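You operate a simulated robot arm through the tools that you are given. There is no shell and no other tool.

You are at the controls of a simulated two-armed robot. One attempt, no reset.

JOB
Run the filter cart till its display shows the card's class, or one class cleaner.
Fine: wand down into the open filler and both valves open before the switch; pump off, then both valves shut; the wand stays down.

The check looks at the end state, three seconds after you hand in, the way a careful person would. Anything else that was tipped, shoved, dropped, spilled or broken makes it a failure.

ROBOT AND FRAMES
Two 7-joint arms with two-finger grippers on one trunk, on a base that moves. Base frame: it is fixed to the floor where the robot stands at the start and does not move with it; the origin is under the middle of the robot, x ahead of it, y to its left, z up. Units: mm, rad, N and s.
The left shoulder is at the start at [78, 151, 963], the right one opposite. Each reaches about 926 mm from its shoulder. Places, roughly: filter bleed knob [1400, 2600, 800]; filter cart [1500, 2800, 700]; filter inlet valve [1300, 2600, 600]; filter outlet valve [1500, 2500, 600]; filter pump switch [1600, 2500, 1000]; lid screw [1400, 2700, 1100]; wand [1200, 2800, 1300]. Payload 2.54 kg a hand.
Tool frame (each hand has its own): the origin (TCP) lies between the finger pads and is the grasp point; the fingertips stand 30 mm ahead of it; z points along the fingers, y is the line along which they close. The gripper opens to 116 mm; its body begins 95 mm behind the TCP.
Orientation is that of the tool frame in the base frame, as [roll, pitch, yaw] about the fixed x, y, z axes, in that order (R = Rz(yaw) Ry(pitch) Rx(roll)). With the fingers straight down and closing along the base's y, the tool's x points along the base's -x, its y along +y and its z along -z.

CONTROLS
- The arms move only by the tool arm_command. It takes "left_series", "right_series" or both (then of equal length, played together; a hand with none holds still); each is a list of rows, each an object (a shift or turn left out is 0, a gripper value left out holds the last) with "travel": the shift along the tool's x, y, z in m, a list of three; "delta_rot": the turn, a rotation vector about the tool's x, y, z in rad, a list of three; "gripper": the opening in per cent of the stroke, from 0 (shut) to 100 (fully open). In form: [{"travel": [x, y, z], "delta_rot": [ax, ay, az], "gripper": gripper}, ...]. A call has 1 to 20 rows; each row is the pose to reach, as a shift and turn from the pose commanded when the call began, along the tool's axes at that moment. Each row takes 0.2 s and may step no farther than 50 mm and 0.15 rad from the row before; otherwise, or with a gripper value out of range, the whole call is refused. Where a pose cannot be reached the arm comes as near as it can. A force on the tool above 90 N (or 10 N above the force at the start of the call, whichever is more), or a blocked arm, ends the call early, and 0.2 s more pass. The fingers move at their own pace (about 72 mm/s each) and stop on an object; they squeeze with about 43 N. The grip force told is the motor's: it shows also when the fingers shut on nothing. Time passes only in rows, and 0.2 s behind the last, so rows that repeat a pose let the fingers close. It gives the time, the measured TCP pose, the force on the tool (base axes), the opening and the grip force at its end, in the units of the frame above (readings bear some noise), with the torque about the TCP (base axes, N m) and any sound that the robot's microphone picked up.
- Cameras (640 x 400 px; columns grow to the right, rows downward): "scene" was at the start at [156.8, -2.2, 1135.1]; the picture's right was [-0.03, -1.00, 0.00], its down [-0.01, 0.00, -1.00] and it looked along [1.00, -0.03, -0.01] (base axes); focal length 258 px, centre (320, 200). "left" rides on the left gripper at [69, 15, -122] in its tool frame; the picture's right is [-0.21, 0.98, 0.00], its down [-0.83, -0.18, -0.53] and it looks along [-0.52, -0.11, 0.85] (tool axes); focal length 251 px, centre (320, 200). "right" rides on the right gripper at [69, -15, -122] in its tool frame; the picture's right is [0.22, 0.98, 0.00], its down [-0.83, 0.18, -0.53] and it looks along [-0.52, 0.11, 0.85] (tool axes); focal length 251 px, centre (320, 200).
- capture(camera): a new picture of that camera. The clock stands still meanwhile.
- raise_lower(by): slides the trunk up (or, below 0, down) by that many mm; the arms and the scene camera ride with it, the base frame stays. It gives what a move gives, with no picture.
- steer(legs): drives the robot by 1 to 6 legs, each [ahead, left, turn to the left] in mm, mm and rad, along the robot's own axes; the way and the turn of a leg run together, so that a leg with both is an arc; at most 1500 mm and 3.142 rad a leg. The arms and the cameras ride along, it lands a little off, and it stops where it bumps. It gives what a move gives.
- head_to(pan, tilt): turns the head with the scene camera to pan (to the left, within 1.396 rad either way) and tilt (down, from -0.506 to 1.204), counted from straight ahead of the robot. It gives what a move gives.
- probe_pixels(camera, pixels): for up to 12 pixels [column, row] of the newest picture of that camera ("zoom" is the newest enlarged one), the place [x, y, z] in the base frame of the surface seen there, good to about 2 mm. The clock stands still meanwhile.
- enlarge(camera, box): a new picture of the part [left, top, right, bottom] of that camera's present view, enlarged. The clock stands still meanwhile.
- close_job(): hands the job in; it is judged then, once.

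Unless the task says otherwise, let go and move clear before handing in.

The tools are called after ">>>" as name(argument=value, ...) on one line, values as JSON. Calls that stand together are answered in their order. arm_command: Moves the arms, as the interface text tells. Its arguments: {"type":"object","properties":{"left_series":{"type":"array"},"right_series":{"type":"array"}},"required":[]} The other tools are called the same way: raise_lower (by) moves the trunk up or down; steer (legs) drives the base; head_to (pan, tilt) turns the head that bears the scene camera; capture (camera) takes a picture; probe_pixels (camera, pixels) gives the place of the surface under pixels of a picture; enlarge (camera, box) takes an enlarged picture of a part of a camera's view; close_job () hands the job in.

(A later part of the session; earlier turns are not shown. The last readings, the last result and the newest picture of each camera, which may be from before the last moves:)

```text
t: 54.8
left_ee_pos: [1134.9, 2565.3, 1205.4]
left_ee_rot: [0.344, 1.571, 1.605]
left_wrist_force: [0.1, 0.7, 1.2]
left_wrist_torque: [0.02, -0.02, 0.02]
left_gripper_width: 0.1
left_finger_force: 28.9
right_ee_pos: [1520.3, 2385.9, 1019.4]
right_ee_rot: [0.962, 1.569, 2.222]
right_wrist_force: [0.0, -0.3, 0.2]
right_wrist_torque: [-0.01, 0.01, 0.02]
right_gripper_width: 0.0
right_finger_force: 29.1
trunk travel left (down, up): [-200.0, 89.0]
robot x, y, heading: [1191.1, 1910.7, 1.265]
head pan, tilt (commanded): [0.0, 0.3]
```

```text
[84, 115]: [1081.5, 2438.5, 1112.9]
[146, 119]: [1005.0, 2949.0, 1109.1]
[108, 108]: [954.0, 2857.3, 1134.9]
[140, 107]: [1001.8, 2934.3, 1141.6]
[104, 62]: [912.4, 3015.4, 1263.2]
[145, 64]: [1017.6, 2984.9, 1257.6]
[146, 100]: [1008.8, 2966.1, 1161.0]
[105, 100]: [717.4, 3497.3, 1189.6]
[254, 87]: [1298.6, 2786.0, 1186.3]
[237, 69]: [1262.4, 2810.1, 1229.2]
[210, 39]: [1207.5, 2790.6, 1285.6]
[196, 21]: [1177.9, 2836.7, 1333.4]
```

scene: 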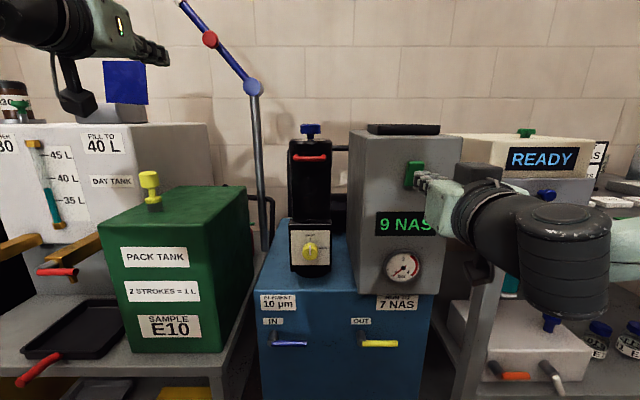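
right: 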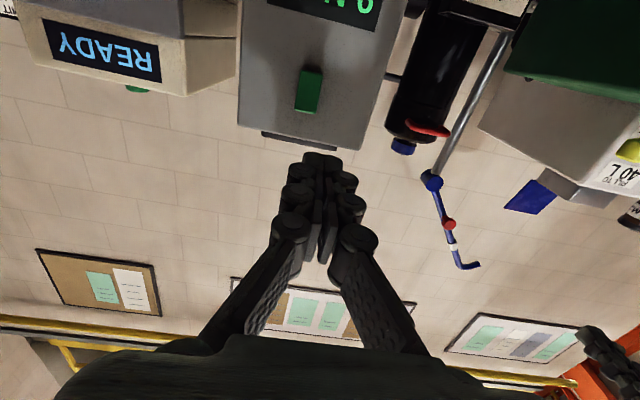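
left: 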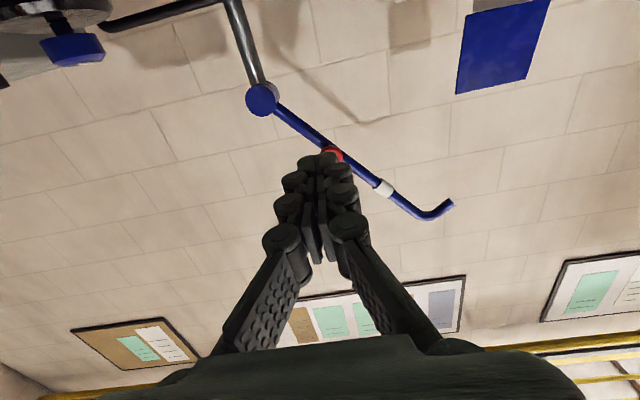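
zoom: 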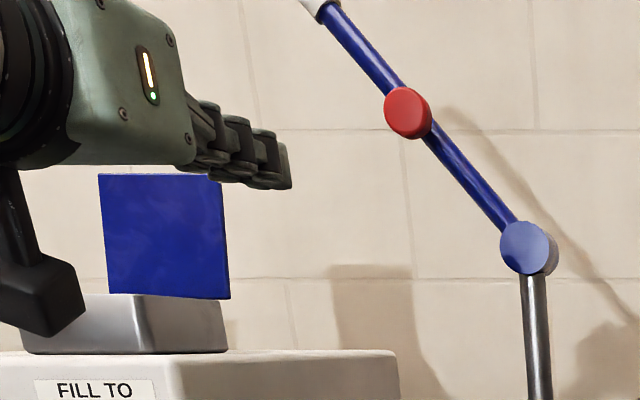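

Fingertip cross-section is about ±14 mm by ±12 mm; the wand tube centre plane is v≈3068, filler box right side u≈65, rim z≈1142. The wrist camera hangs below the hand, so for pushing the wand I'll pitch the left hand down ~35°, raise the trunk, and fold the right hand to fingers-down before going closer.

>>> raise_lower(by=88)

>>> arm_command(right_series=[{"travel": [-0.01, 0, -0.006], "delta_rot": [0, 0.131, 0]}, {"travel": [-0.02, 0, -0.012], "delta_rot": [0, 0.262, 0]}, {"travel": [-0.03, 0, -0.018], "delta_rot": [0, 0.393, 0]}, {"travel": [-0.04, 0, -0.024], "delta_rot": [0, 0.524, 0]}, {"travel": [-0.05, 0, -0.03], "delta_rot": [0, 0.654, 0]}, {"travel": [-0.06, 0, -0.036], "delta_rot": [0, 0.785, 0]}, {"travel": [-0.07, 0, -0.042], "delta_rot": [0, 0.916, 0]}, {"travel": [-0.08, 0, -0.048], "delta_rot": [0, 1.047, 0]}, {"travel": [-0.09, 0, -0.054], "delta_rot": [0, 1.178, 0]}, {"travel": [-0.1, 0, -0.06], "delta_rot": [0, 1.309, 0]}, {"travel": [-0.11, 0, -0.066], "delta_rot": [0, 1.44, 0]}, {"travel": [-0.12, 0, -0.072], "delta_rot": [0, 1.571, 0]}], left_series=[{"delta_rot": [0, 0.05, 0]}, {"delta_rot": [0, 0.1, 0]}, {"delta_rot": [0, 0.15, 0]}, {"delta_rot": [0, 0.2, 0]}, {"delta_rot": [0, 0.25, 0]}, {"delta_rot": [0, 0.3, 0]}, {"delta_rot": [0, 0.35, 0]}, {"delta_rot": [0, 0.4, 0]}, {"delta_rot": [0, 0.45, 0]}, {"delta_rot": [0, 0.5, 0]}, {"delta_rot": [0, 0.55, 0]}, {"delta_rot": [0, 0.6, 0]}])

>>> capture(camera="scene")

```text
t: 56.0
left_ee_pos: [1134.7, 2565.3, 1293.6]
left_ee_rot: [2.325, 1.57, -2.696]
left_wrist_force: [0.3, -0.2, -0.2]
left_wrist_torque: [0.01, 0.03, 0.01]
left_gripper_width: 0.0
left_finger_force: 28.9
right_ee_pos: [1520.6, 2386.5, 1108.5]
right_ee_rot: [0.871, 1.568, 2.128]
right_wrist_force: [0.6, -0.8, -0.4]
right_wrist_torque: [0.04, 0.01, 0.02]
right_gripper_width: 0.0
right_finger_force: 28.6
trunk travel left (down, up): [-288.0, 1.0]
robot x, y, heading: [1199.8, 1903.8, 1.257]
head pan, tilt (commanded): [0.0, 0.3]
```

```text
t: 58.6
left_ee_pos: [1134.0, 2564.7, 1294.2]
left_ee_rot: [-3.141, 0.969, -1.878]
left_wrist_force: [0.6, -0.2, 0.3]
left_wrist_torque: [0.03, -0.05, 0.01]
left_gripper_width: 0.2
left_finger_force: 29.1
right_ee_pos: [1498.4, 2316.9, 1227.8]
right_ee_rot: [3.14, 0.0, -1.879]
right_wrist_force: [0.6, 0.5, -0.1]
right_wrist_torque: [0.0, 0.02, -0.02]
right_gripper_width: 0.0
right_finger_force: 29.1
trunk travel left (down, up): [-288.0, 1.0]
robot x, y, heading: [1191.2, 1910.5, 1.263]
head pan, tilt (commanded): [0.0, 0.3]
```

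```text
taken
```

scene: 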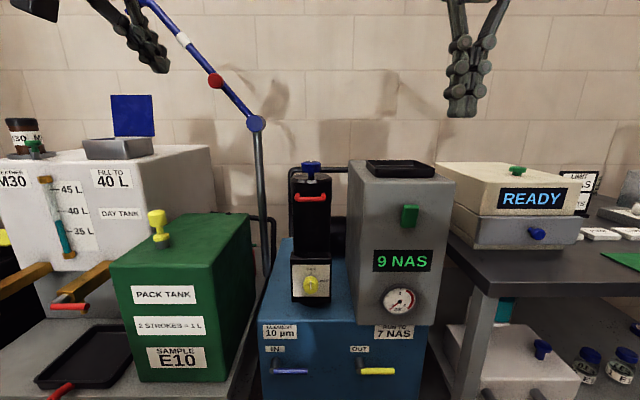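

Right hand is folded up out of the way and left hand is pitched down. I'll drive ahead 100 mm (left fingertips stay ~100 mm short of the wand knob).

>>> steer(legs=[[100, 0, 0]])

>>> head_to(pan=0.35, tilt=0.1)

>>> capture(camera="scene")

>>> capture(camera="left")

```text
t: 59.8
left_ee_pos: [1164.8, 2660.6, 1294.3]
left_ee_rot: [3.141, 0.971, -1.879]
left_wrist_force: [-0.7, 0.2, -0.5]
left_wrist_torque: [-0.03, -0.01, 0.01]
left_gripper_width: 0.0
left_finger_force: 28.3
right_ee_pos: [1531.0, 2413.3, 1227.6]
right_ee_rot: [-3.141, -0.001, -1.88]
right_wrist_force: [0.7, 0.6, -1.0]
right_wrist_torque: [-0.03, 0.05, 0.02]
right_gripper_width: 0.0
right_finger_force: 28.9
trunk travel left (down, up): [-288.0, 1.0]
robot x, y, heading: [1227.1, 2002.2, 1.261]
head pan, tilt (commanded): [0.0, 0.3]
```

```text
t: 60.6
left_ee_pos: [1165.1, 2659.0, 1294.9]
left_ee_rot: [-3.142, 0.97, -1.879]
left_wrist_force: [0.5, -0.3, 0.2]
left_wrist_torque: [0.0, 0.01, 0.04]
left_gripper_width: 0.0
left_finger_force: 29.1
right_ee_pos: [1529.9, 2411.6, 1227.7]
right_ee_rot: [3.139, -0.001, -1.881]
right_wrist_force: [0.3, 0.4, -0.1]
right_wrist_torque: [-0.01, 0.0, 0.0]
right_gripper_width: 0.0
right_finger_force: 28.9
trunk travel left (down, up): [-288.0, 1.0]
robot x, y, heading: [1229.0, 2008.3, 1.258]
head pan, tilt (commanded): [0.351, 0.099]
```

```text
taken
```

scene: 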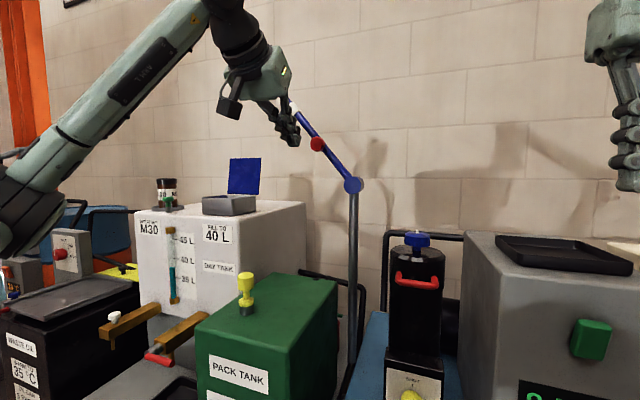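

```text
taken
```

left: 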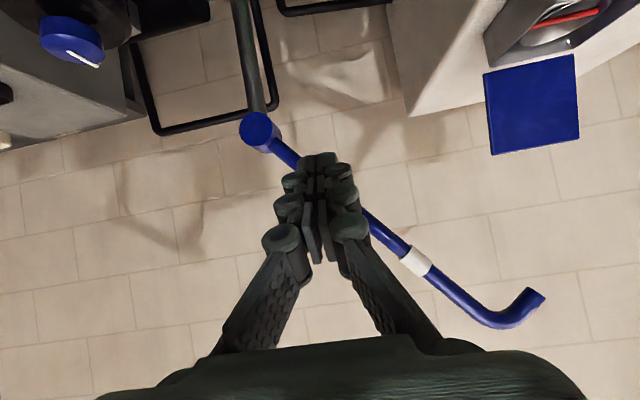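

The left camera now looks into the filler at about (550,35), with something red and round inside. I'll enlarge it and probe the geometry.

>>> enlarge(camera="left", box=[440, 0, 640, 125])

>>> probe_pixels(camera="left", pixels=[[490, 50], [590, 2], [500, 62], [560, 30], [410, 115], [258, 125], [290, 155], [415, 262], [445, 280], [536, 296], [500, 318], [575, 60]])

>>> probe_pixels(camera="scene", pixels=[[203, 205], [247, 208], [230, 197], [305, 203], [225, 250], [245, 275], [316, 144], [353, 185], [330, 162], [295, 108], [240, 180], [280, 215]])

```text
3.20 times, centred on (540, 62) of left
```

zoom: 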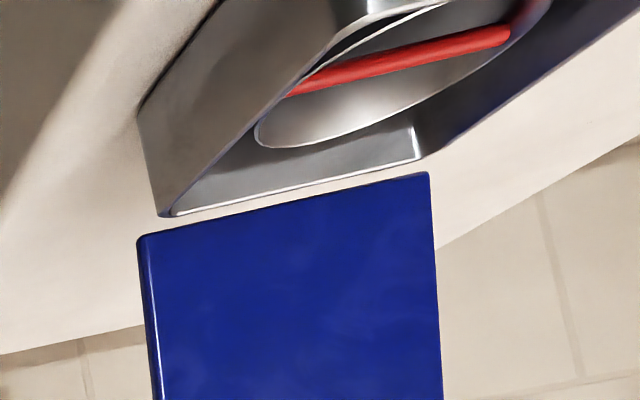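

```text
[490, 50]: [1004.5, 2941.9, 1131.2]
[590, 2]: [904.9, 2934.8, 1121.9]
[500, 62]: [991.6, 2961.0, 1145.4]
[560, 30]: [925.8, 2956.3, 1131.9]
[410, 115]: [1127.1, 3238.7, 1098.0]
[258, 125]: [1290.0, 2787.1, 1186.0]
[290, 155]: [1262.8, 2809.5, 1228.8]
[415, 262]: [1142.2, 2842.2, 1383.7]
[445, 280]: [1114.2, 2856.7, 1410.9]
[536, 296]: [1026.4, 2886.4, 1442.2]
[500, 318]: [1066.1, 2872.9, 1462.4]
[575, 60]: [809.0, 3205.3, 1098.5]
```

```text
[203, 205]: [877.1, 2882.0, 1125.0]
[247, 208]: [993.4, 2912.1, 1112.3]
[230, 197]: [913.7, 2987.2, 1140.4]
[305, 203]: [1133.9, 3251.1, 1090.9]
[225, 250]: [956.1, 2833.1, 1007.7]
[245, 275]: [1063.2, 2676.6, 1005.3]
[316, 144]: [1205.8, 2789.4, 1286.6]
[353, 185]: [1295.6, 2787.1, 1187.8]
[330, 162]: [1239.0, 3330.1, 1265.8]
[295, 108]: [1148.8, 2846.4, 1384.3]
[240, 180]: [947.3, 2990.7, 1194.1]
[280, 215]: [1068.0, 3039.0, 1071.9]
```

The day tank's right side is at u≈96, front v≈2990, so the hand at u≈180–290 is clear of it. I'll bring the closed left fingertips to the upper-right side of the wand tube (TCP about u 290, v 3060, z 1378), ~16 mm clear.

>>> arm_command(left_series=[{"travel": [-0.033, 0.005, -0.005]}, {"travel": [-0.066, 0.009, -0.01]}, {"travel": [-0.0985, 0.014, -0.0154]}, {"travel": [-0.1154, 0.014, 0.0124]}, {"travel": [-0.1323, 0.014, 0.0402]}, {"travel": [-0.1493, 0.014, 0.068]}, {"travel": [-0.1662, 0.014, 0.0958]}, {"travel": [-0.1662, 0.014, 0.0958]}])

>>> capture(camera="scene")

>>> capture(camera="left")

```text
t: 62.4
left_ee_pos: [1203.2, 2825.8, 1376.2]
left_ee_rot: [-3.14, 0.974, -1.878]
left_wrist_force: [-0.2, -0.2, 0.2]
left_wrist_torque: [-0.02, -0.04, 0.0]
left_gripper_width: 0.0
left_finger_force: 28.4
left hand out of reach, approached as far as the arm can: row 7
right_ee_pos: [1529.9, 2411.1, 1228.3]
right_ee_rot: [3.141, 0.002, -1.88]
right_wrist_force: [-0.7, -0.2, 0.5]
right_wrist_torque: [-0.04, 0.02, 0.0]
right_gripper_width: 0.0
right_finger_force: 28.7
trunk travel left (down, up): [-288.0, 1.0]
robot x, y, heading: [1221.5, 2001.4, 1.264]
head pan, tilt (commanded): [0.351, 0.099]
```

```text
taken
```

scene: 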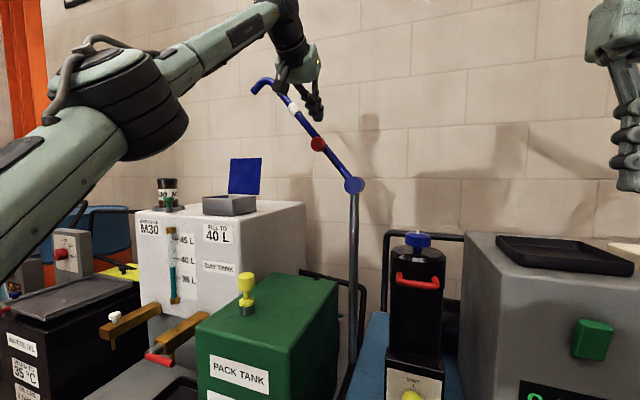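

```text
taken
```

left: 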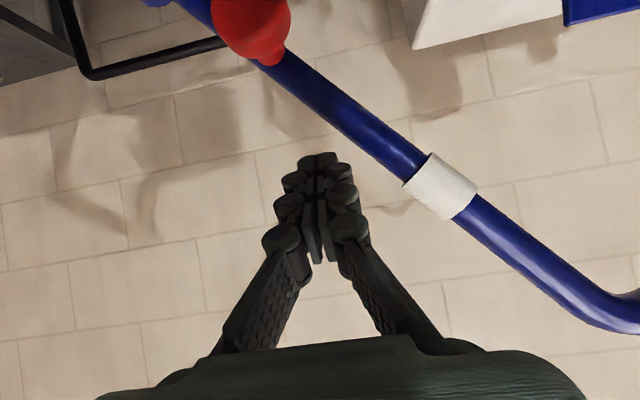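

Fingertips are at (u 290, v 3057, z 1376), beside the upper-right of the tube between the red knob and the white band, no contact yet. I'll begin pushing along the arc around the pivot, first down to about β=40°.

>>> arm_command(left_series=[{"travel": [0.0091, 0.0141, 0.0062]}, {"travel": [0.0167, 0.0274, 0.0114]}, {"travel": [0.0262, 0.0411, 0.018]}])

>>> capture(camera="scene")

>>> capture(camera="left")

```text
t: 63.2
left_ee_pos: [1163.1, 2842.3, 1345.2]
left_ee_rot: [-3.138, 0.969, -1.875]
left_wrist_force: [-1.1, 0.1, -0.3]
left_wrist_torque: [0.01, 0.05, -0.02]
left_gripper_width: 0.0
left_finger_force: 28.0
right_ee_pos: [1529.5, 2413.2, 1227.4]
right_ee_rot: [-3.141, 0.0, -1.881]
right_wrist_force: [0.1, -0.1, -0.5]
right_wrist_torque: [0.0, 0.01, 0.0]
right_gripper_width: 0.0
right_finger_force: 28.5
trunk travel left (down, up): [-288.0, 1.0]
robot x, y, heading: [1225.1, 2004.9, 1.26]
head pan, tilt (commanded): [0.351, 0.099]
```

```text
taken
```

scene: 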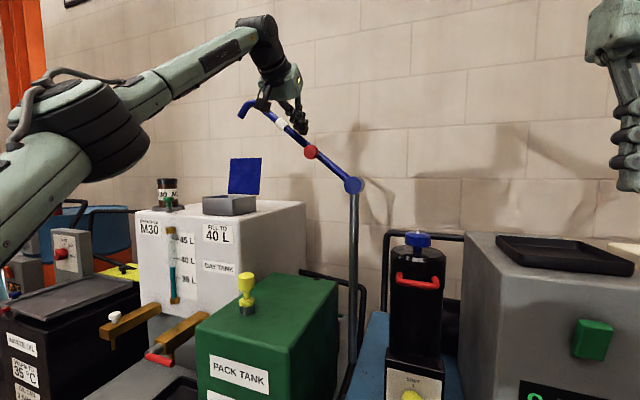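

```text
taken
```

left: 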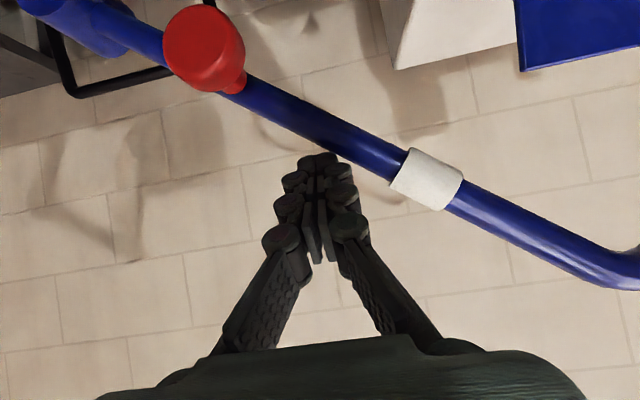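

The wand turned with the finger to about 38° with almost no force. I'll continue the arc to about β=10°.

>>> arm_command(left_series=[{"travel": [0.0106, 0.0128, 0.0072]}, {"travel": [0.022, 0.0244, 0.015]}, {"travel": [0.0342, 0.0348, 0.0234]}, {"travel": [0.0471, 0.0438, 0.0322]}, {"travel": [0.0605, 0.0514, 0.0414]}, {"travel": [0.0745, 0.0576, 0.051]}])

>>> capture(camera="scene")

>>> capture(camera="left")

```text
t: 64.6
left_ee_pos: [1108.9, 2859.7, 1255.6]
left_ee_rot: [-3.14, 0.97, -1.878]
left_wrist_force: [-0.1, 0.1, 0.2]
left_wrist_torque: [0.02, -0.04, 0.0]
left_gripper_width: 0.0
left_finger_force: 28.6
right_ee_pos: [1529.1, 2412.5, 1227.8]
right_ee_rot: [-3.141, 0.0, -1.881]
right_wrist_force: [-0.3, 1.2, -0.2]
right_wrist_torque: [0.01, -0.01, 0.03]
right_gripper_width: 0.0
right_finger_force: 28.4
trunk travel left (down, up): [-288.0, 1.0]
robot x, y, heading: [1225.1, 2001.3, 1.263]
head pan, tilt (commanded): [0.351, 0.099]
```

```text
taken
```

scene: 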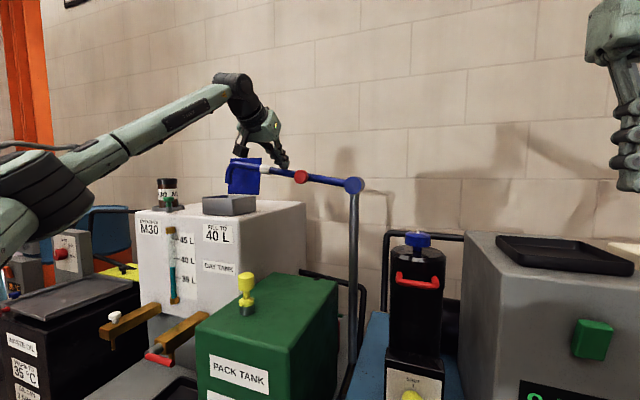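

```text
taken
```

left: 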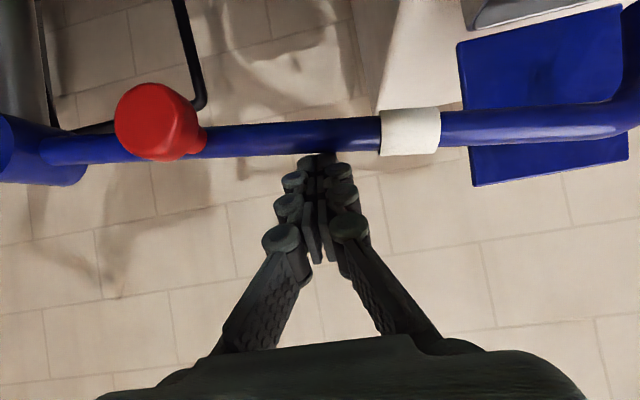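

The wand is about 9° above horizontal, force still near zero. I'll go on to horizontal in two smaller steps and check.

>>> arm_command(left_series=[{"travel": [0.0144, 0.0046, 0.0098]}, {"travel": [0.0225, 0.0062, 0.0154]}, {"travel": [0.0307, 0.0078, 0.021]}])

>>> capture(camera="scene")

>>> capture(camera="left")

```text
t: 65.4
left_ee_pos: [1103.6, 2859.7, 1229.8]
left_ee_rot: [3.141, 0.998, -1.88]
left_wrist_force: [1.2, 22.8, 37.0]
left_wrist_torque: [1.08, -0.12, -0.06]
left_gripper_width: 6.0
left_finger_force: 29.0
right_ee_pos: [1531.9, 2411.0, 1229.9]
right_ee_rot: [3.139, 0.003, -1.883]
right_wrist_force: [0.0, -0.1, -0.1]
right_wrist_torque: [0.02, 0.03, 0.02]
right_gripper_width: 0.0
right_finger_force: 28.4
trunk travel left (down, up): [-288.0, 1.0]
robot x, y, heading: [1223.1, 2002.4, 1.264]
head pan, tilt (commanded): [0.351, 0.099]
```

```text
taken
```

scene: 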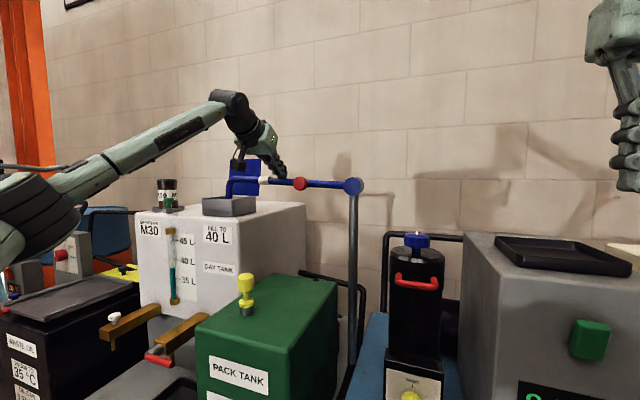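

```text
taken
```

left: 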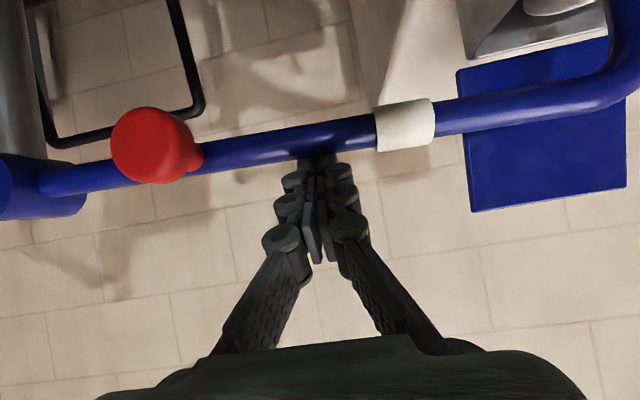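

The force rose to about 43 N, so the wand reached a stop near horizontal (knob (300,184) level with pivot (353,185)). I'll back off upward immediately and look at the tip in the filler.

>>> arm_command(left_series=[{"travel": [-0.02, 0, -0.0137]}, {"travel": [-0.04, 0, -0.0274]}, {"travel": [-0.06, 0, -0.0411]}])

>>> enlarge(camera="scene", box=[180, 130, 400, 260])

>>> capture(camera="left")

```text
t: 66.2
left_ee_pos: [1102.3, 2860.6, 1290.0]
left_ee_rot: [3.14, 0.969, -1.881]
left_wrist_force: [0.2, 0.6, 0.0]
left_wrist_torque: [-0.01, -0.01, 0.03]
left_gripper_width: 0.0
left_finger_force: 28.5
right_ee_pos: [1530.0, 2411.9, 1226.1]
right_ee_rot: [3.141, 0.003, -1.882]
right_wrist_force: [0.2, -0.1, -0.3]
right_wrist_torque: [0.03, -0.01, 0.02]
right_gripper_width: 0.0
right_finger_force: 28.7
trunk travel left (down, up): [-288.0, 1.0]
robot x, y, heading: [1218.1, 1999.9, 1.26]
head pan, tilt (commanded): [0.351, 0.099]
```

```text
2.91 times, centred on (290, 195) of scene
```

zoom: 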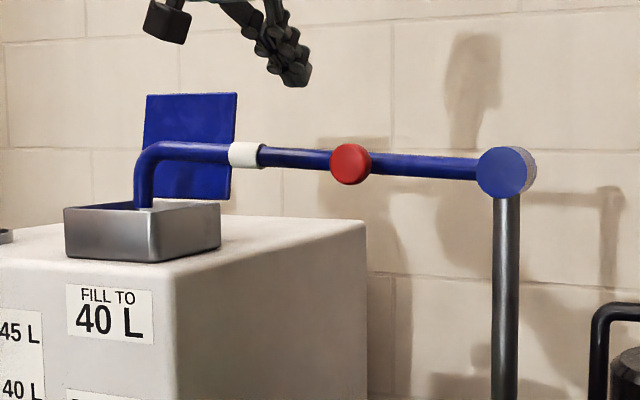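

```text
taken
```

left: 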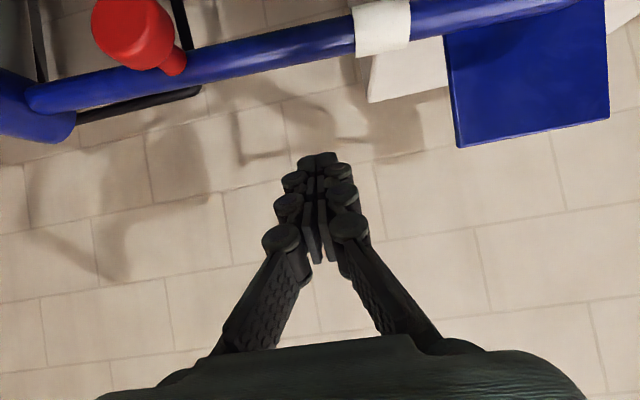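

The wand is down with its tip inside the filler box, and it stayed there when I backed off. I'll probe its points to confirm the angle.

>>> probe_pixels(camera="zoom", pixels=[[502, 172], [420, 166], [350, 163], [300, 158], [200, 151], [160, 155], [141, 185], [145, 200], [145, 207], [130, 204], [175, 203], [110, 208]])

>>> enlarge(camera="scene", box=[195, 155, 285, 225])

```text
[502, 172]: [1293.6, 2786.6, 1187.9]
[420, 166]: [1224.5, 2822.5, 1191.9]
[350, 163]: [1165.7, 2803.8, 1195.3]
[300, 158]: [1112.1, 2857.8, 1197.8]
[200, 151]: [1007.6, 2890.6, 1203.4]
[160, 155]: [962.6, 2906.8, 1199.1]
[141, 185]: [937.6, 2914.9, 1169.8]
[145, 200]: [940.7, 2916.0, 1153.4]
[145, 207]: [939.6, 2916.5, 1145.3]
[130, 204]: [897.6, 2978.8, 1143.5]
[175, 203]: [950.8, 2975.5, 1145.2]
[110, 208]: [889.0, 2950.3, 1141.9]
```

```text
5.71 times, centred on (240, 190) of scene
```

zoom: 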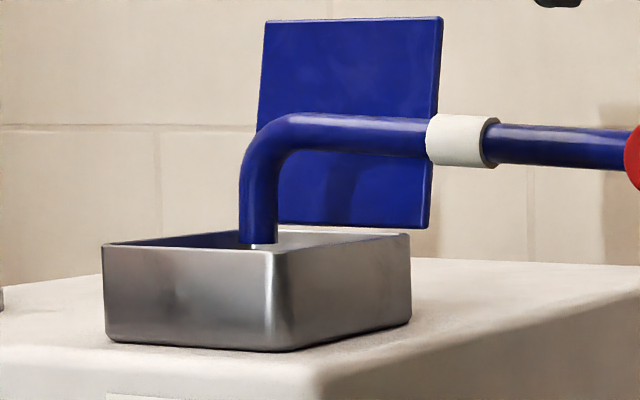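

The wand rests at about +3° with its tip segment vertical at the filler. I want to see from above that the tip is really inside, so I'll move the left hand back, up and left and look down with its camera.

>>> arm_command(left_series=[{"travel": [-0.0043, 0, -0.0424]}, {"travel": [-0.0087, 0, -0.0847]}, {"travel": [-0.013, 0, -0.127]}, {"travel": [-0.0173, 0, -0.1694]}, {"travel": [-0.0173, 0.041, -0.1694], "delta_rot": [0, 0.1, 0]}, {"travel": [-0.0173, 0.082, -0.1694], "delta_rot": [0, 0.2, 0]}, {"travel": [-0.0173, 0.123, -0.1694], "delta_rot": [0, 0.3, 0]}, {"travel": [-0.0173, 0.123, -0.1694], "delta_rot": [0, 0.3, 0]}])

>>> capture(camera="left")

>>> capture(camera="scene")

```text
t: 68.0
left_ee_pos: [968.6, 2695.5, 1337.1]
left_ee_rot: [-3.125, 0.744, -1.865]
left_wrist_force: [0.0, -0.1, -0.3]
left_wrist_torque: [-0.02, -0.02, -0.02]
left_gripper_width: 0.1
left_finger_force: 28.7
left hand out of reach, approached as far as the arm can: row 5, 6, 7, 8
right_ee_pos: [1527.9, 2412.5, 1228.4]
right_ee_rot: [-3.137, 0.001, -1.881]
right_wrist_force: [-1.0, 0.1, -0.2]
right_wrist_torque: [0.0, -0.07, 0.0]
right_gripper_width: 0.1
right_finger_force: 29.0
trunk travel left (down, up): [-288.0, 1.0]
robot x, y, heading: [1224.4, 2002.5, 1.258]
head pan, tilt (commanded): [0.351, 0.099]
```

```text
taken
```

left: 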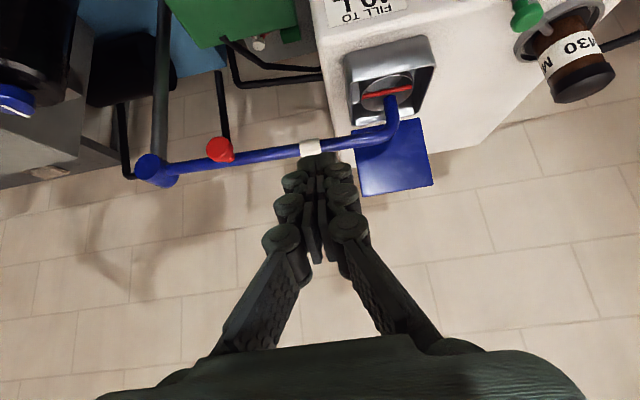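

```text
taken
```

scene: 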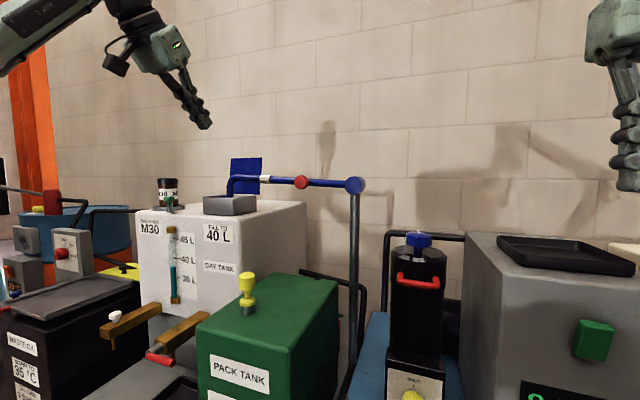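

The left camera now looks straight at the filler (390,85): the wand tip goes into the bowl with the red bar beside it. I'll enlarge that.

>>> enlarge(camera="left", box=[320, 25, 460, 150])

>>> probe_pixels(camera="left", pixels=[[395, 115], [392, 103], [388, 96], [370, 96], [378, 92], [405, 88], [380, 80], [352, 85], [430, 70], [360, 110], [425, 50], [385, 50]])

```text
3.20 times, centred on (390, 88) of left
```

zoom: 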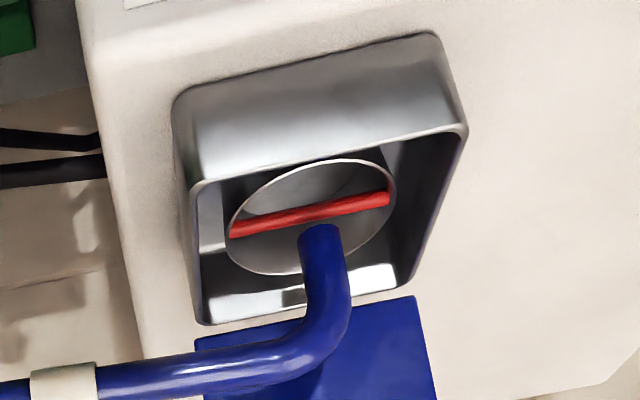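

```text
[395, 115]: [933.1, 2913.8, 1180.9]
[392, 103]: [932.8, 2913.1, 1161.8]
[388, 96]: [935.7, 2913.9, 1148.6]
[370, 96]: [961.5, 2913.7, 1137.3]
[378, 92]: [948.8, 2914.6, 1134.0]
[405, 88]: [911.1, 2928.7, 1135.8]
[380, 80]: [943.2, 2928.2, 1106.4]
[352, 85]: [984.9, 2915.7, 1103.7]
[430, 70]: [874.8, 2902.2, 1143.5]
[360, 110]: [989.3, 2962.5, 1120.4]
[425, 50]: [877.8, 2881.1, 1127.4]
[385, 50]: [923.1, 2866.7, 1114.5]
```

The filler holds a strainer with a red bar; the wand tip ends close to rim height. I need to know whether it's at its hinge stop or hung up on something, so I'll enlarge further and probe the tip's end, bar and rim finely.

>>> enlarge(camera="left", box=[355, 60, 435, 120])

>>> probe_pixels(camera="zoom", pixels=[[270, 285], [260, 275], [285, 290], [250, 300], [300, 300], [270, 320], [150, 270], [270, 245], [400, 215], [160, 330], [330, 250], [280, 330]])

```text
6.67 times, centred on (395, 90) of left
```

zoom: 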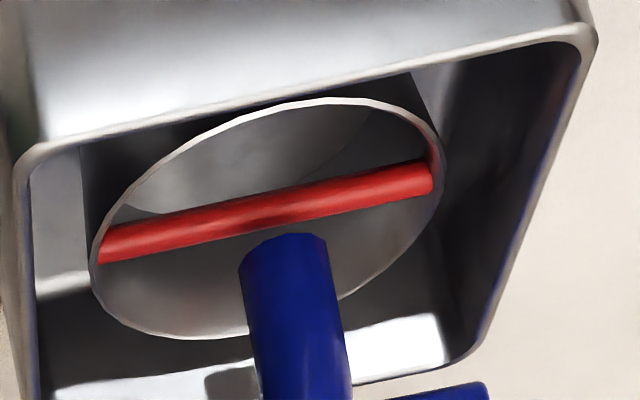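

```text
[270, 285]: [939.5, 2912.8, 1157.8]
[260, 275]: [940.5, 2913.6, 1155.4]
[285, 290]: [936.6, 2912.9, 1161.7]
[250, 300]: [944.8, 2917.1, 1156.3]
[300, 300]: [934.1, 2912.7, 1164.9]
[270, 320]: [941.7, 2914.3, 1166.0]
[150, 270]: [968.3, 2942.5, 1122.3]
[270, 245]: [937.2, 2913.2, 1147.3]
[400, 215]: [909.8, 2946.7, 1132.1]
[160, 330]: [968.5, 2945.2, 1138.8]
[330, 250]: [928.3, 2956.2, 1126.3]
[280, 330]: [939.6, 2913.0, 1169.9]
```

The tip's flat end is at z≈1145, about 8 mm above the red bar (z≈1136) and casting a shadow on it, so it isn't resting on the bar; most likely it's the hinge stop. To be sure it's fully down I'll push once more gently; first return the left hand above the tube.

>>> arm_command(left_series=[{"travel": [-0.01, -0.03, 0], "delta_rot": [0, -0.1, 0]}, {"travel": [-0.01, -0.06, 0.01], "delta_rot": [0, -0.2, 0]}, {"travel": [-0.01, -0.09, 0.02], "delta_rot": [0, -0.3, 0]}])

```text
t: 68.8
left_ee_pos: [1064.7, 2689.4, 1328.4]
left_ee_rot: [-3.122, 1.046, -1.858]
left_wrist_force: [0.1, 0.2, -0.9]
left_wrist_torque: [-0.02, -0.03, 0.04]
left_gripper_width: 0.3
left_finger_force: 28.8
right_ee_pos: [1530.6, 2413.2, 1227.7]
right_ee_rot: [3.14, 0.0, -1.88]
right_wrist_force: [-0.1, -0.5, 0.8]
right_wrist_torque: [0.01, 0.02, 0.0]
right_gripper_width: 0.1
right_finger_force: 28.3
trunk travel left (down, up): [-288.0, 1.0]
robot x, y, heading: [1227.4, 2004.0, 1.265]
head pan, tilt (commanded): [0.351, 0.099]
```

The hand moves as expected (shifts count from the actual pose). Now I'll move above the tube again at r≈205, about 25 mm clear of it.

>>> arm_command(left_series=[{"travel": [-0.0057, 0.0031, 0.037]}, {"travel": [-0.0114, 0.0062, 0.074]}, {"travel": [-0.0172, 0.0093, 0.111]}, {"travel": [-0.0229, 0.0124, 0.148]}, {"travel": [-0.0286, 0.0155, 0.185]}, {"travel": [-0.0286, 0.0155, 0.185]}])

>>> enlarge(camera="scene", box=[180, 130, 400, 260])

```text
t: 70.2
left_ee_pos: [1102.5, 2860.4, 1259.7]
left_ee_rot: [-3.127, 1.045, -1.861]
left_wrist_force: [-0.3, -0.6, -0.4]
left_wrist_torque: [-0.03, -0.01, 0.03]
left_gripper_width: 0.1
left_finger_force: 28.3
right_ee_pos: [1529.2, 2411.5, 1229.0]
right_ee_rot: [3.14, 0.002, -1.882]
right_wrist_force: [0.8, 0.9, 0.7]
right_wrist_torque: [0.01, 0.0, -0.04]
right_gripper_width: 0.2
right_finger_force: 28.7
trunk travel left (down, up): [-288.0, 1.0]
robot x, y, heading: [1223.5, 2003.7, 1.261]
head pan, tilt (commanded): [0.351, 0.099]
```

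```text
2.91 times, centred on (290, 195) of scene
```

zoom: 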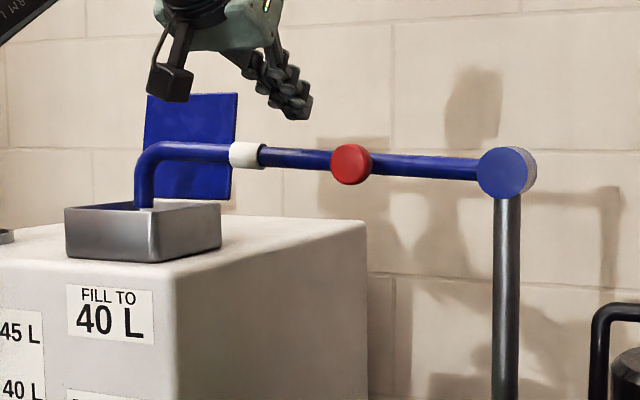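

Above the tube with no load. I'll go straight down 24 mm, then read the force.

>>> arm_command(left_series=[{"travel": [0.0104, 0, 0.006]}, {"travel": [0.0164, 0, 0.0095]}, {"travel": [0.0208, 0, 0.012]}])

>>> enlarge(camera="scene", box=[180, 130, 400, 260])

```text
t: 71.0
left_ee_pos: [1104.9, 2862.0, 1235.8]
left_ee_rot: [-3.126, 1.046, -1.862]
left_wrist_force: [-0.3, 0.3, -0.8]
left_wrist_torque: [0.0, 0.03, 0.02]
left_gripper_width: 0.0
left_finger_force: 29.0
right_ee_pos: [1529.5, 2410.4, 1227.6]
right_ee_rot: [3.14, 0.002, -1.882]
right_wrist_force: [-0.5, 0.4, 0.1]
right_wrist_torque: [-0.02, 0.02, -0.01]
right_gripper_width: 0.0
right_finger_force: 28.4
trunk travel left (down, up): [-288.0, 1.0]
robot x, y, heading: [1222.8, 2005.1, 1.26]
head pan, tilt (commanded): [0.351, 0.099]
```

```text
2.91 times, centred on (290, 195) of scene
```

zoom: 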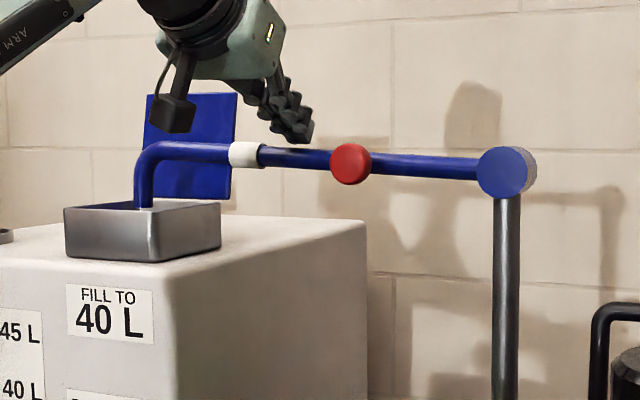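

The fingertips are just at the tube with no force yet. I'll step down another few millimetres and read the force and wand angle.

>>> arm_command(left_series=[{"travel": [0.0026, 0, 0.0015]}, {"travel": [0.0052, 0, 0.003]}])

>>> enlarge(camera="scene", box=[180, 130, 400, 260])

```text
t: 71.6
left_ee_pos: [1103.7, 2859.4, 1229.0]
left_ee_rot: [-3.123, 1.046, -1.861]
left_wrist_force: [-0.8, 1.4, 0.4]
left_wrist_torque: [0.04, 0.03, -0.02]
left_gripper_width: 0.0
left_finger_force: 28.5
right_ee_pos: [1530.2, 2412.7, 1228.3]
right_ee_rot: [3.139, -0.001, -1.883]
right_wrist_force: [0.4, 0.2, -0.4]
right_wrist_torque: [-0.02, -0.01, -0.01]
right_gripper_width: 0.2
right_finger_force: 28.2
trunk travel left (down, up): [-288.0, 1.0]
robot x, y, heading: [1226.2, 2002.6, 1.266]
head pan, tilt (commanded): [0.351, 0.099]
```

```text
2.91 times, centred on (290, 195) of scene
```

zoom: 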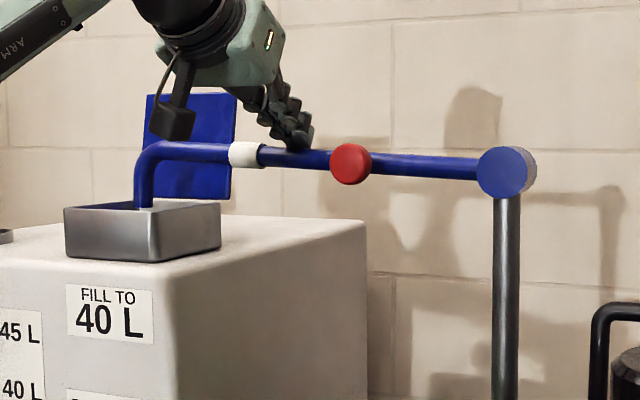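

>>> arm_command(left_series=[{"travel": [0.0026, 0, 0.0015]}, {"travel": [0.0043, 0, 0.0025]}])

>>> enlarge(camera="scene", box=[180, 130, 400, 260])

>>> probe_pixels(camera="zoom", pixels=[[420, 166], [200, 151], [350, 163], [502, 172]])

```text
t: 72.2
left_ee_pos: [1104.3, 2858.0, 1228.7]
left_ee_rot: [-3.124, 1.057, -1.861]
left_wrist_force: [0.2, 13.4, 19.1]
left_wrist_torque: [0.63, 0.09, -0.07]
left_gripper_width: 0.0
left_finger_force: 29.1
right_ee_pos: [1530.1, 2412.1, 1228.6]
right_ee_rot: [3.14, 0.002, -1.881]
right_wrist_force: [0.5, 0.6, 0.1]
right_wrist_torque: [0.0, 0.0, -0.01]
right_gripper_width: 0.1
right_finger_force: 28.7
trunk travel left (down, up): [-288.0, 1.0]
robot x, y, heading: [1224.3, 2003.1, 1.263]
head pan, tilt (commanded): [0.351, 0.099]
```

```text
2.91 times, centred on (290, 195) of scene
```

zoom: 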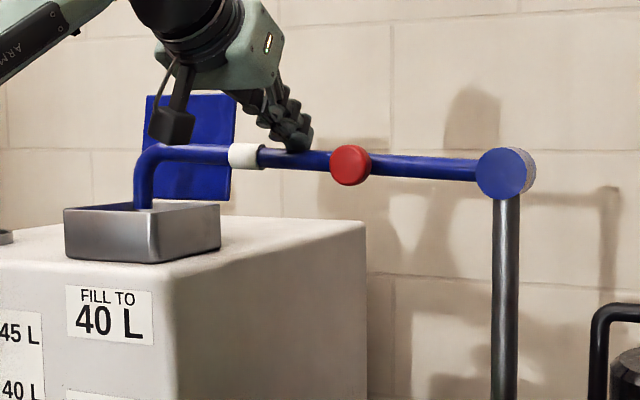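

```text
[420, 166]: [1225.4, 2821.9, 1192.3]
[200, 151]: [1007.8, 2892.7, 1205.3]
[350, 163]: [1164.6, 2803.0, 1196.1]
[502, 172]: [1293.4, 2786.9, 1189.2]
```

A 5 mm further command raised the force to 23 N with the wand unmoved: it's at its hard stop, fully down. I'll retreat the hand up and back, clear of the wand.

>>> arm_command(left_series=[{"travel": [-0.0173, 0, -0.01]}, {"travel": [-0.0346, 0, -0.02]}, {"travel": [-0.0433, 0, -0.025]}, {"travel": [-0.0208, 0, -0.064]}, {"travel": [0.0018, 0, -0.103]}, {"travel": [0.0244, 0, -0.142]}, {"travel": [0.032, 0, -0.155]}])

>>> steer(legs=[[-100, 0, 0]])

>>> raise_lower(by=-150)

>>> head_to(pan=0.0, tilt=0.3)

>>> capture(camera="scene")

```text
t: 73.8
left_ee_pos: [1058.2, 2714.3, 1273.2]
left_ee_rot: [-3.122, 1.046, -1.86]
left_wrist_force: [0.4, -0.4, -0.3]
left_wrist_torque: [-0.02, 0.0, -0.01]
left_gripper_width: 0.3
left_finger_force: 28.4
right_ee_pos: [1530.5, 2411.6, 1227.8]
right_ee_rot: [3.139, -0.003, -1.882]
right_wrist_force: [0.4, 0.4, -0.2]
right_wrist_torque: [0.05, 0.0, 0.02]
right_gripper_width: 0.0
right_finger_force: 28.3
trunk travel left (down, up): [-288.0, 1.0]
robot x, y, heading: [1226.7, 2003.5, 1.258]
head pan, tilt (commanded): [0.351, 0.099]
```

```text
t: 75.0
left_ee_pos: [1027.6, 2619.4, 1272.7]
left_ee_rot: [-3.124, 1.044, -1.861]
left_wrist_force: [0.0, -0.4, 0.0]
left_wrist_torque: [0.02, 0.01, -0.01]
left_gripper_width: 0.0
left_finger_force: 28.8
right_ee_pos: [1499.7, 2317.1, 1228.2]
right_ee_rot: [3.14, 0.001, -1.881]
right_wrist_force: [-0.7, 0.1, 0.1]
right_wrist_torque: [0.06, -0.04, 0.01]
right_gripper_width: 0.3
right_finger_force: 28.7
trunk travel left (down, up): [-288.0, 1.0]
robot x, y, heading: [1190.8, 1909.4, 1.261]
head pan, tilt (commanded): [0.351, 0.099]
```

```text
t: 76.7
left_ee_pos: [1027.3, 2621.0, 1124.3]
left_ee_rot: [-3.125, 1.044, -1.861]
left_wrist_force: [-1.4, -0.2, -0.4]
left_wrist_torque: [0.03, 0.03, 0.0]
left_gripper_width: 0.0
left_finger_force: 28.8
right_ee_pos: [1499.8, 2317.3, 1078.3]
right_ee_rot: [3.141, 0.003, -1.881]
right_wrist_force: [-0.5, -0.8, -0.3]
right_wrist_torque: [0.04, -0.02, 0.01]
right_gripper_width: 0.1
right_finger_force: 29.0
trunk travel left (down, up): [-138.0, 151.0]
robot x, y, heading: [1193.4, 1907.1, 1.261]
head pan, tilt (commanded): [0.351, 0.099]
```

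```text
t: 77.5
left_ee_pos: [1028.6, 2621.4, 1123.2]
left_ee_rot: [-3.125, 1.046, -1.862]
left_wrist_force: [0.4, 0.5, 0.9]
left_wrist_torque: [0.02, 0.02, -0.04]
left_gripper_width: 0.0
left_finger_force: 28.6
right_ee_pos: [1500.3, 2316.9, 1077.1]
right_ee_rot: [3.141, 0.002, -1.881]
right_wrist_force: [-0.7, 0.1, -1.0]
right_wrist_torque: [0.02, 0.03, 0.0]
right_gripper_width: 0.0
right_finger_force: 28.7
trunk travel left (down, up): [-138.0, 151.0]
robot x, y, heading: [1195.4, 1911.3, 1.264]
head pan, tilt (commanded): [0.0, 0.3]
```

```text
taken
```

scene: 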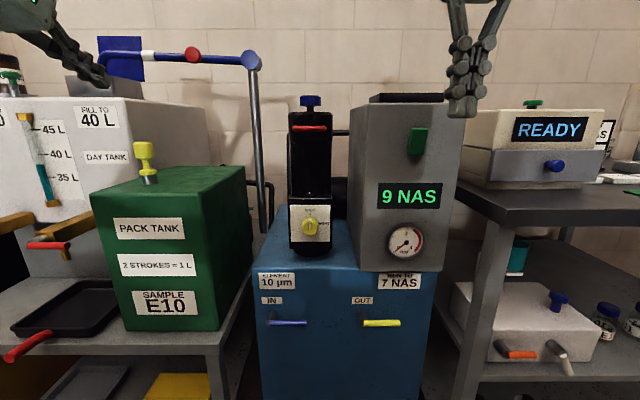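

Trunk is lowered and the robot is back at v≈2181. Now I'll bring the left hand back, right, and level (fingers forward) on the way to the IN valve.

>>> arm_command(left_series=[{"travel": [0.011, -0.02, -0.019], "delta_rot": [0, -0.105, 0]}, {"travel": [0.0221, -0.04, -0.0381], "delta_rot": [0, -0.21, 0]}, {"travel": [0.0331, -0.06, -0.0571], "delta_rot": [0, -0.315, 0]}, {"travel": [0.0442, -0.08, -0.0762], "delta_rot": [0, -0.42, 0]}, {"travel": [0.0552, -0.1, -0.0952], "delta_rot": [0, -0.525, 0]}, {"travel": [0.0552, -0.1, -0.0952], "delta_rot": [0, -0.525, 0]}])

```text
t: 78.9
left_ee_pos: [1090.4, 2487.2, 1124.9]
left_ee_rot: [-1.438, 1.562, -0.17]
left_wrist_force: [-0.2, 0.3, 0.4]
left_wrist_torque: [0.02, 0.0, 0.0]
left_gripper_width: 0.1
left_finger_force: 28.8
right_ee_pos: [1499.7, 2317.4, 1078.1]
right_ee_rot: [3.14, 0.001, -1.88]
right_wrist_force: [0.2, -0.2, 0.2]
right_wrist_torque: [-0.02, 0.01, 0.02]
right_gripper_width: 0.0
right_finger_force: 28.6
trunk travel left (down, up): [-138.0, 151.0]
robot x, y, heading: [1195.0, 1911.4, 1.262]
head pan, tilt (commanded): [0.0, 0.3]
```

The left hand is level and pointing forward at (u 285, v 2700, z 1125). I'll lower it and shift it right to stand in front of and just above the IN lever.

>>> arm_command(left_series=[{"travel": [0.0396, -0.0183, 0]}, {"travel": [0.0792, -0.0367, 0]}, {"travel": [0.1188, -0.055, 0]}, {"travel": [0.1583, -0.0733, 0]}, {"travel": [0.1979, -0.0917, 0]}, {"travel": [0.2375, -0.11, 0]}, {"travel": [0.2771, -0.1283, 0]}, {"travel": [0.3167, -0.1467, 0]}, {"travel": [0.3563, -0.165, 0]}, {"travel": [0.3958, -0.1833, 0]}, {"travel": [0.4354, -0.2017, 0]}, {"travel": [0.475, -0.22, 0]}, {"travel": [0.475, -0.22, 0]}])

>>> head_to(pan=0.0, tilt=0.6)

>>> capture(camera="scene")

>>> capture(camera="left")

```text
t: 81.7
left_ee_pos: [1173.3, 2496.3, 975.6]
left_ee_rot: [-1.644, 1.562, -0.377]
left_wrist_force: [0.2, -0.2, -0.1]
left_wrist_torque: [0.0, -0.01, 0.01]
left_gripper_width: 0.1
left_finger_force: 28.3
left hand out of reach, approached as far as the arm can: row 3, 4, 5, 6, 7, 8, 9, 10, 11, 12, 13
right_ee_pos: [1499.3, 2318.2, 1077.5]
right_ee_rot: [3.141, 0.001, -1.882]
right_wrist_force: [0.0, 0.5, 0.8]
right_wrist_torque: [-0.01, 0.0, -0.01]
right_gripper_width: 0.1
right_finger_force: 29.1
trunk travel left (down, up): [-138.0, 151.0]
robot x, y, heading: [1193.3, 1908.9, 1.264]
head pan, tilt (commanded): [0.0, 0.3]
```

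```text
t: 82.5
left_ee_pos: [1173.7, 2496.7, 976.3]
left_ee_rot: [-1.642, 1.561, -0.373]
left_wrist_force: [0.1, -0.5, -0.3]
left_wrist_torque: [0.0, -0.01, -0.04]
left_gripper_width: 0.0
left_finger_force: 28.5
right_ee_pos: [1500.1, 2318.2, 1078.6]
right_ee_rot: [3.141, 0.003, -1.882]
right_wrist_force: [-0.3, -0.2, 0.2]
right_wrist_torque: [-0.01, 0.02, 0.01]
right_gripper_width: 0.0
right_finger_force: 28.8
trunk travel left (down, up): [-138.0, 151.0]
robot x, y, heading: [1192.8, 1910.5, 1.262]
head pan, tilt (commanded): [0.0, 0.6]
```

```text
taken
```

scene: 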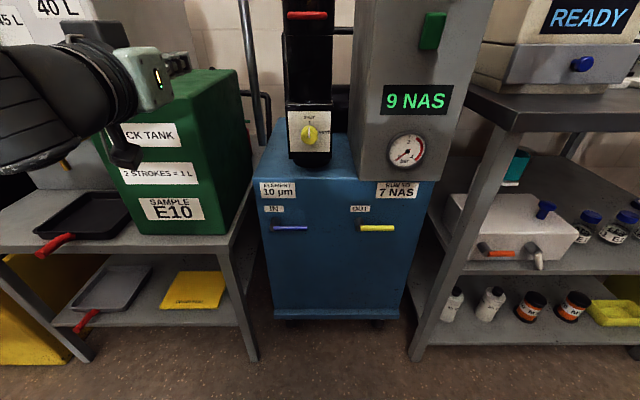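

```text
taken
```

left: 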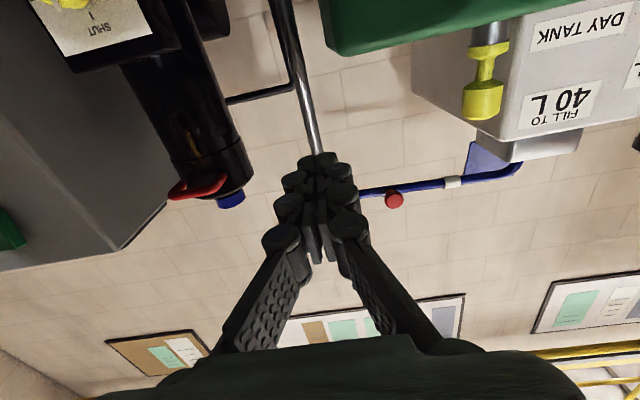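

The arm ran out of room (wrist too close to the shoulder) at z≈976. I'll back the base off another 100 mm so the valve work is at a comfortable distance, then continue down.

>>> steer(legs=[[-110, 0, 0]])

>>> arm_command(left_series=[{"travel": [0.025, -0.01, 0.02]}, {"travel": [0.05, -0.02, 0.04]}, {"travel": [0.075, -0.03, 0.06]}, {"travel": [0.11, -0.05, 0.06]}, {"travel": [0.145, -0.07, 0.06]}, {"travel": [0.18, -0.09, 0.06]}, {"travel": [0.215, -0.11, 0.06]}, {"travel": [0.25, -0.13, 0.06]}, {"travel": [0.29, -0.144, 0.06]}, {"travel": [0.326, -0.144, 0.06]}, {"travel": [0.326, -0.144, 0.06]}])

>>> capture(camera="scene")

>>> capture(camera="left")

```text
t: 83.7
left_ee_pos: [1139.3, 2391.5, 976.6]
left_ee_rot: [-1.599, 1.563, -0.332]
left_wrist_force: [0.4, -1.5, -0.2]
left_wrist_torque: [-0.01, -0.01, 0.01]
left_gripper_width: 0.0
left_finger_force: 28.7
right_ee_pos: [1466.0, 2213.2, 1078.4]
right_ee_rot: [3.14, 0.003, -1.882]
right_wrist_force: [0.1, -0.3, 0.5]
right_wrist_torque: [0.0, 0.04, 0.01]
right_gripper_width: 0.2
right_finger_force: 29.0
trunk travel left (down, up): [-138.0, 151.0]
robot x, y, heading: [1161.7, 1802.5, 1.259]
head pan, tilt (commanded): [0.0, 0.6]
```

```text
t: 86.1
left_ee_pos: [1140.6, 2391.0, 975.6]
left_ee_rot: [-1.644, 1.561, -0.373]
left_wrist_force: [0.0, 0.0, 0.6]
left_wrist_torque: [0.0, -0.02, 0.0]
left_gripper_width: 0.0
left_finger_force: 28.7
left hand out of reach, approached as far as the arm can: row 1, 2, 3, 4, 5, 6, 7, 8, 9, 10, 11
right_ee_pos: [1466.4, 2211.9, 1077.4]
right_ee_rot: [3.14, 0.001, -1.881]
right_wrist_force: [0.7, 0.8, 0.0]
right_wrist_torque: [0.02, 0.03, 0.0]
right_gripper_width: 0.0
right_finger_force: 28.5
trunk travel left (down, up): [-138.0, 151.0]
robot x, y, heading: [1161.4, 1801.4, 1.263]
head pan, tilt (commanded): [0.0, 0.6]
```

```text
taken
```

scene: 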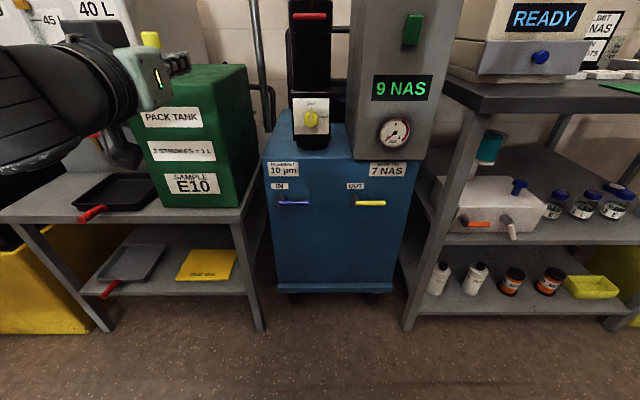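

```text
taken
```

left: 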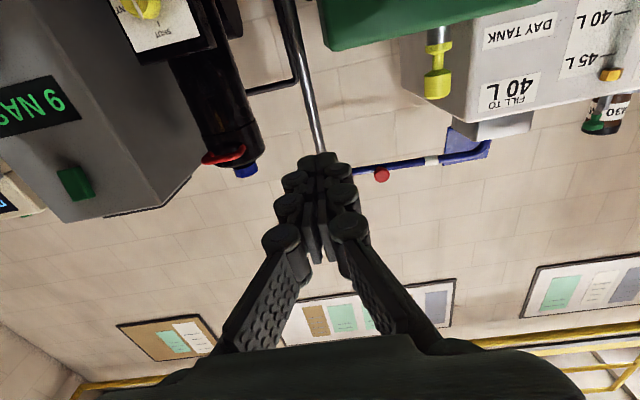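

The left wrist seems to be at a joint limit with the hand level this low. I'll pitch the fingers ~40° downward, which suits reaching the levers from above-front, and see whether the arm frees up.

>>> arm_command(left_series=[{"travel": [0, 0, 0.01], "delta_rot": [0, 0.12, 0]}, {"travel": [0, 0, 0.02], "delta_rot": [0, 0.24, 0]}, {"travel": [0, 0, 0.03], "delta_rot": [0, 0.36, 0]}, {"travel": [0.02, -0.01, 0.04], "delta_rot": [0, 0.48, 0]}, {"travel": [0.05, -0.02, 0.05], "delta_rot": [0, 0.6, 0]}, {"travel": [0.08, -0.03, 0.06], "delta_rot": [0, 0.7, 0]}, {"travel": [0.08, -0.03, 0.06], "delta_rot": [0, 0.7, 0]}])

```text
t: 87.7
left_ee_pos: [1166.7, 2434.3, 893.3]
left_ee_rot: [-3.13, 0.871, -1.864]
left_wrist_force: [0.3, 0.5, -0.4]
left_wrist_torque: [-0.03, 0.02, 0.0]
left_gripper_width: 0.0
left_finger_force: 29.1
right_ee_pos: [1466.5, 2212.8, 1078.0]
right_ee_rot: [3.139, 0.001, -1.883]
right_wrist_force: [-0.7, 0.8, 0.1]
right_wrist_torque: [0.02, -0.02, 0.0]
right_gripper_width: 0.0
right_finger_force: 28.2
trunk travel left (down, up): [-138.0, 151.0]
robot x, y, heading: [1159.9, 1806.4, 1.26]
head pan, tilt (commanded): [0.0, 0.6]
```

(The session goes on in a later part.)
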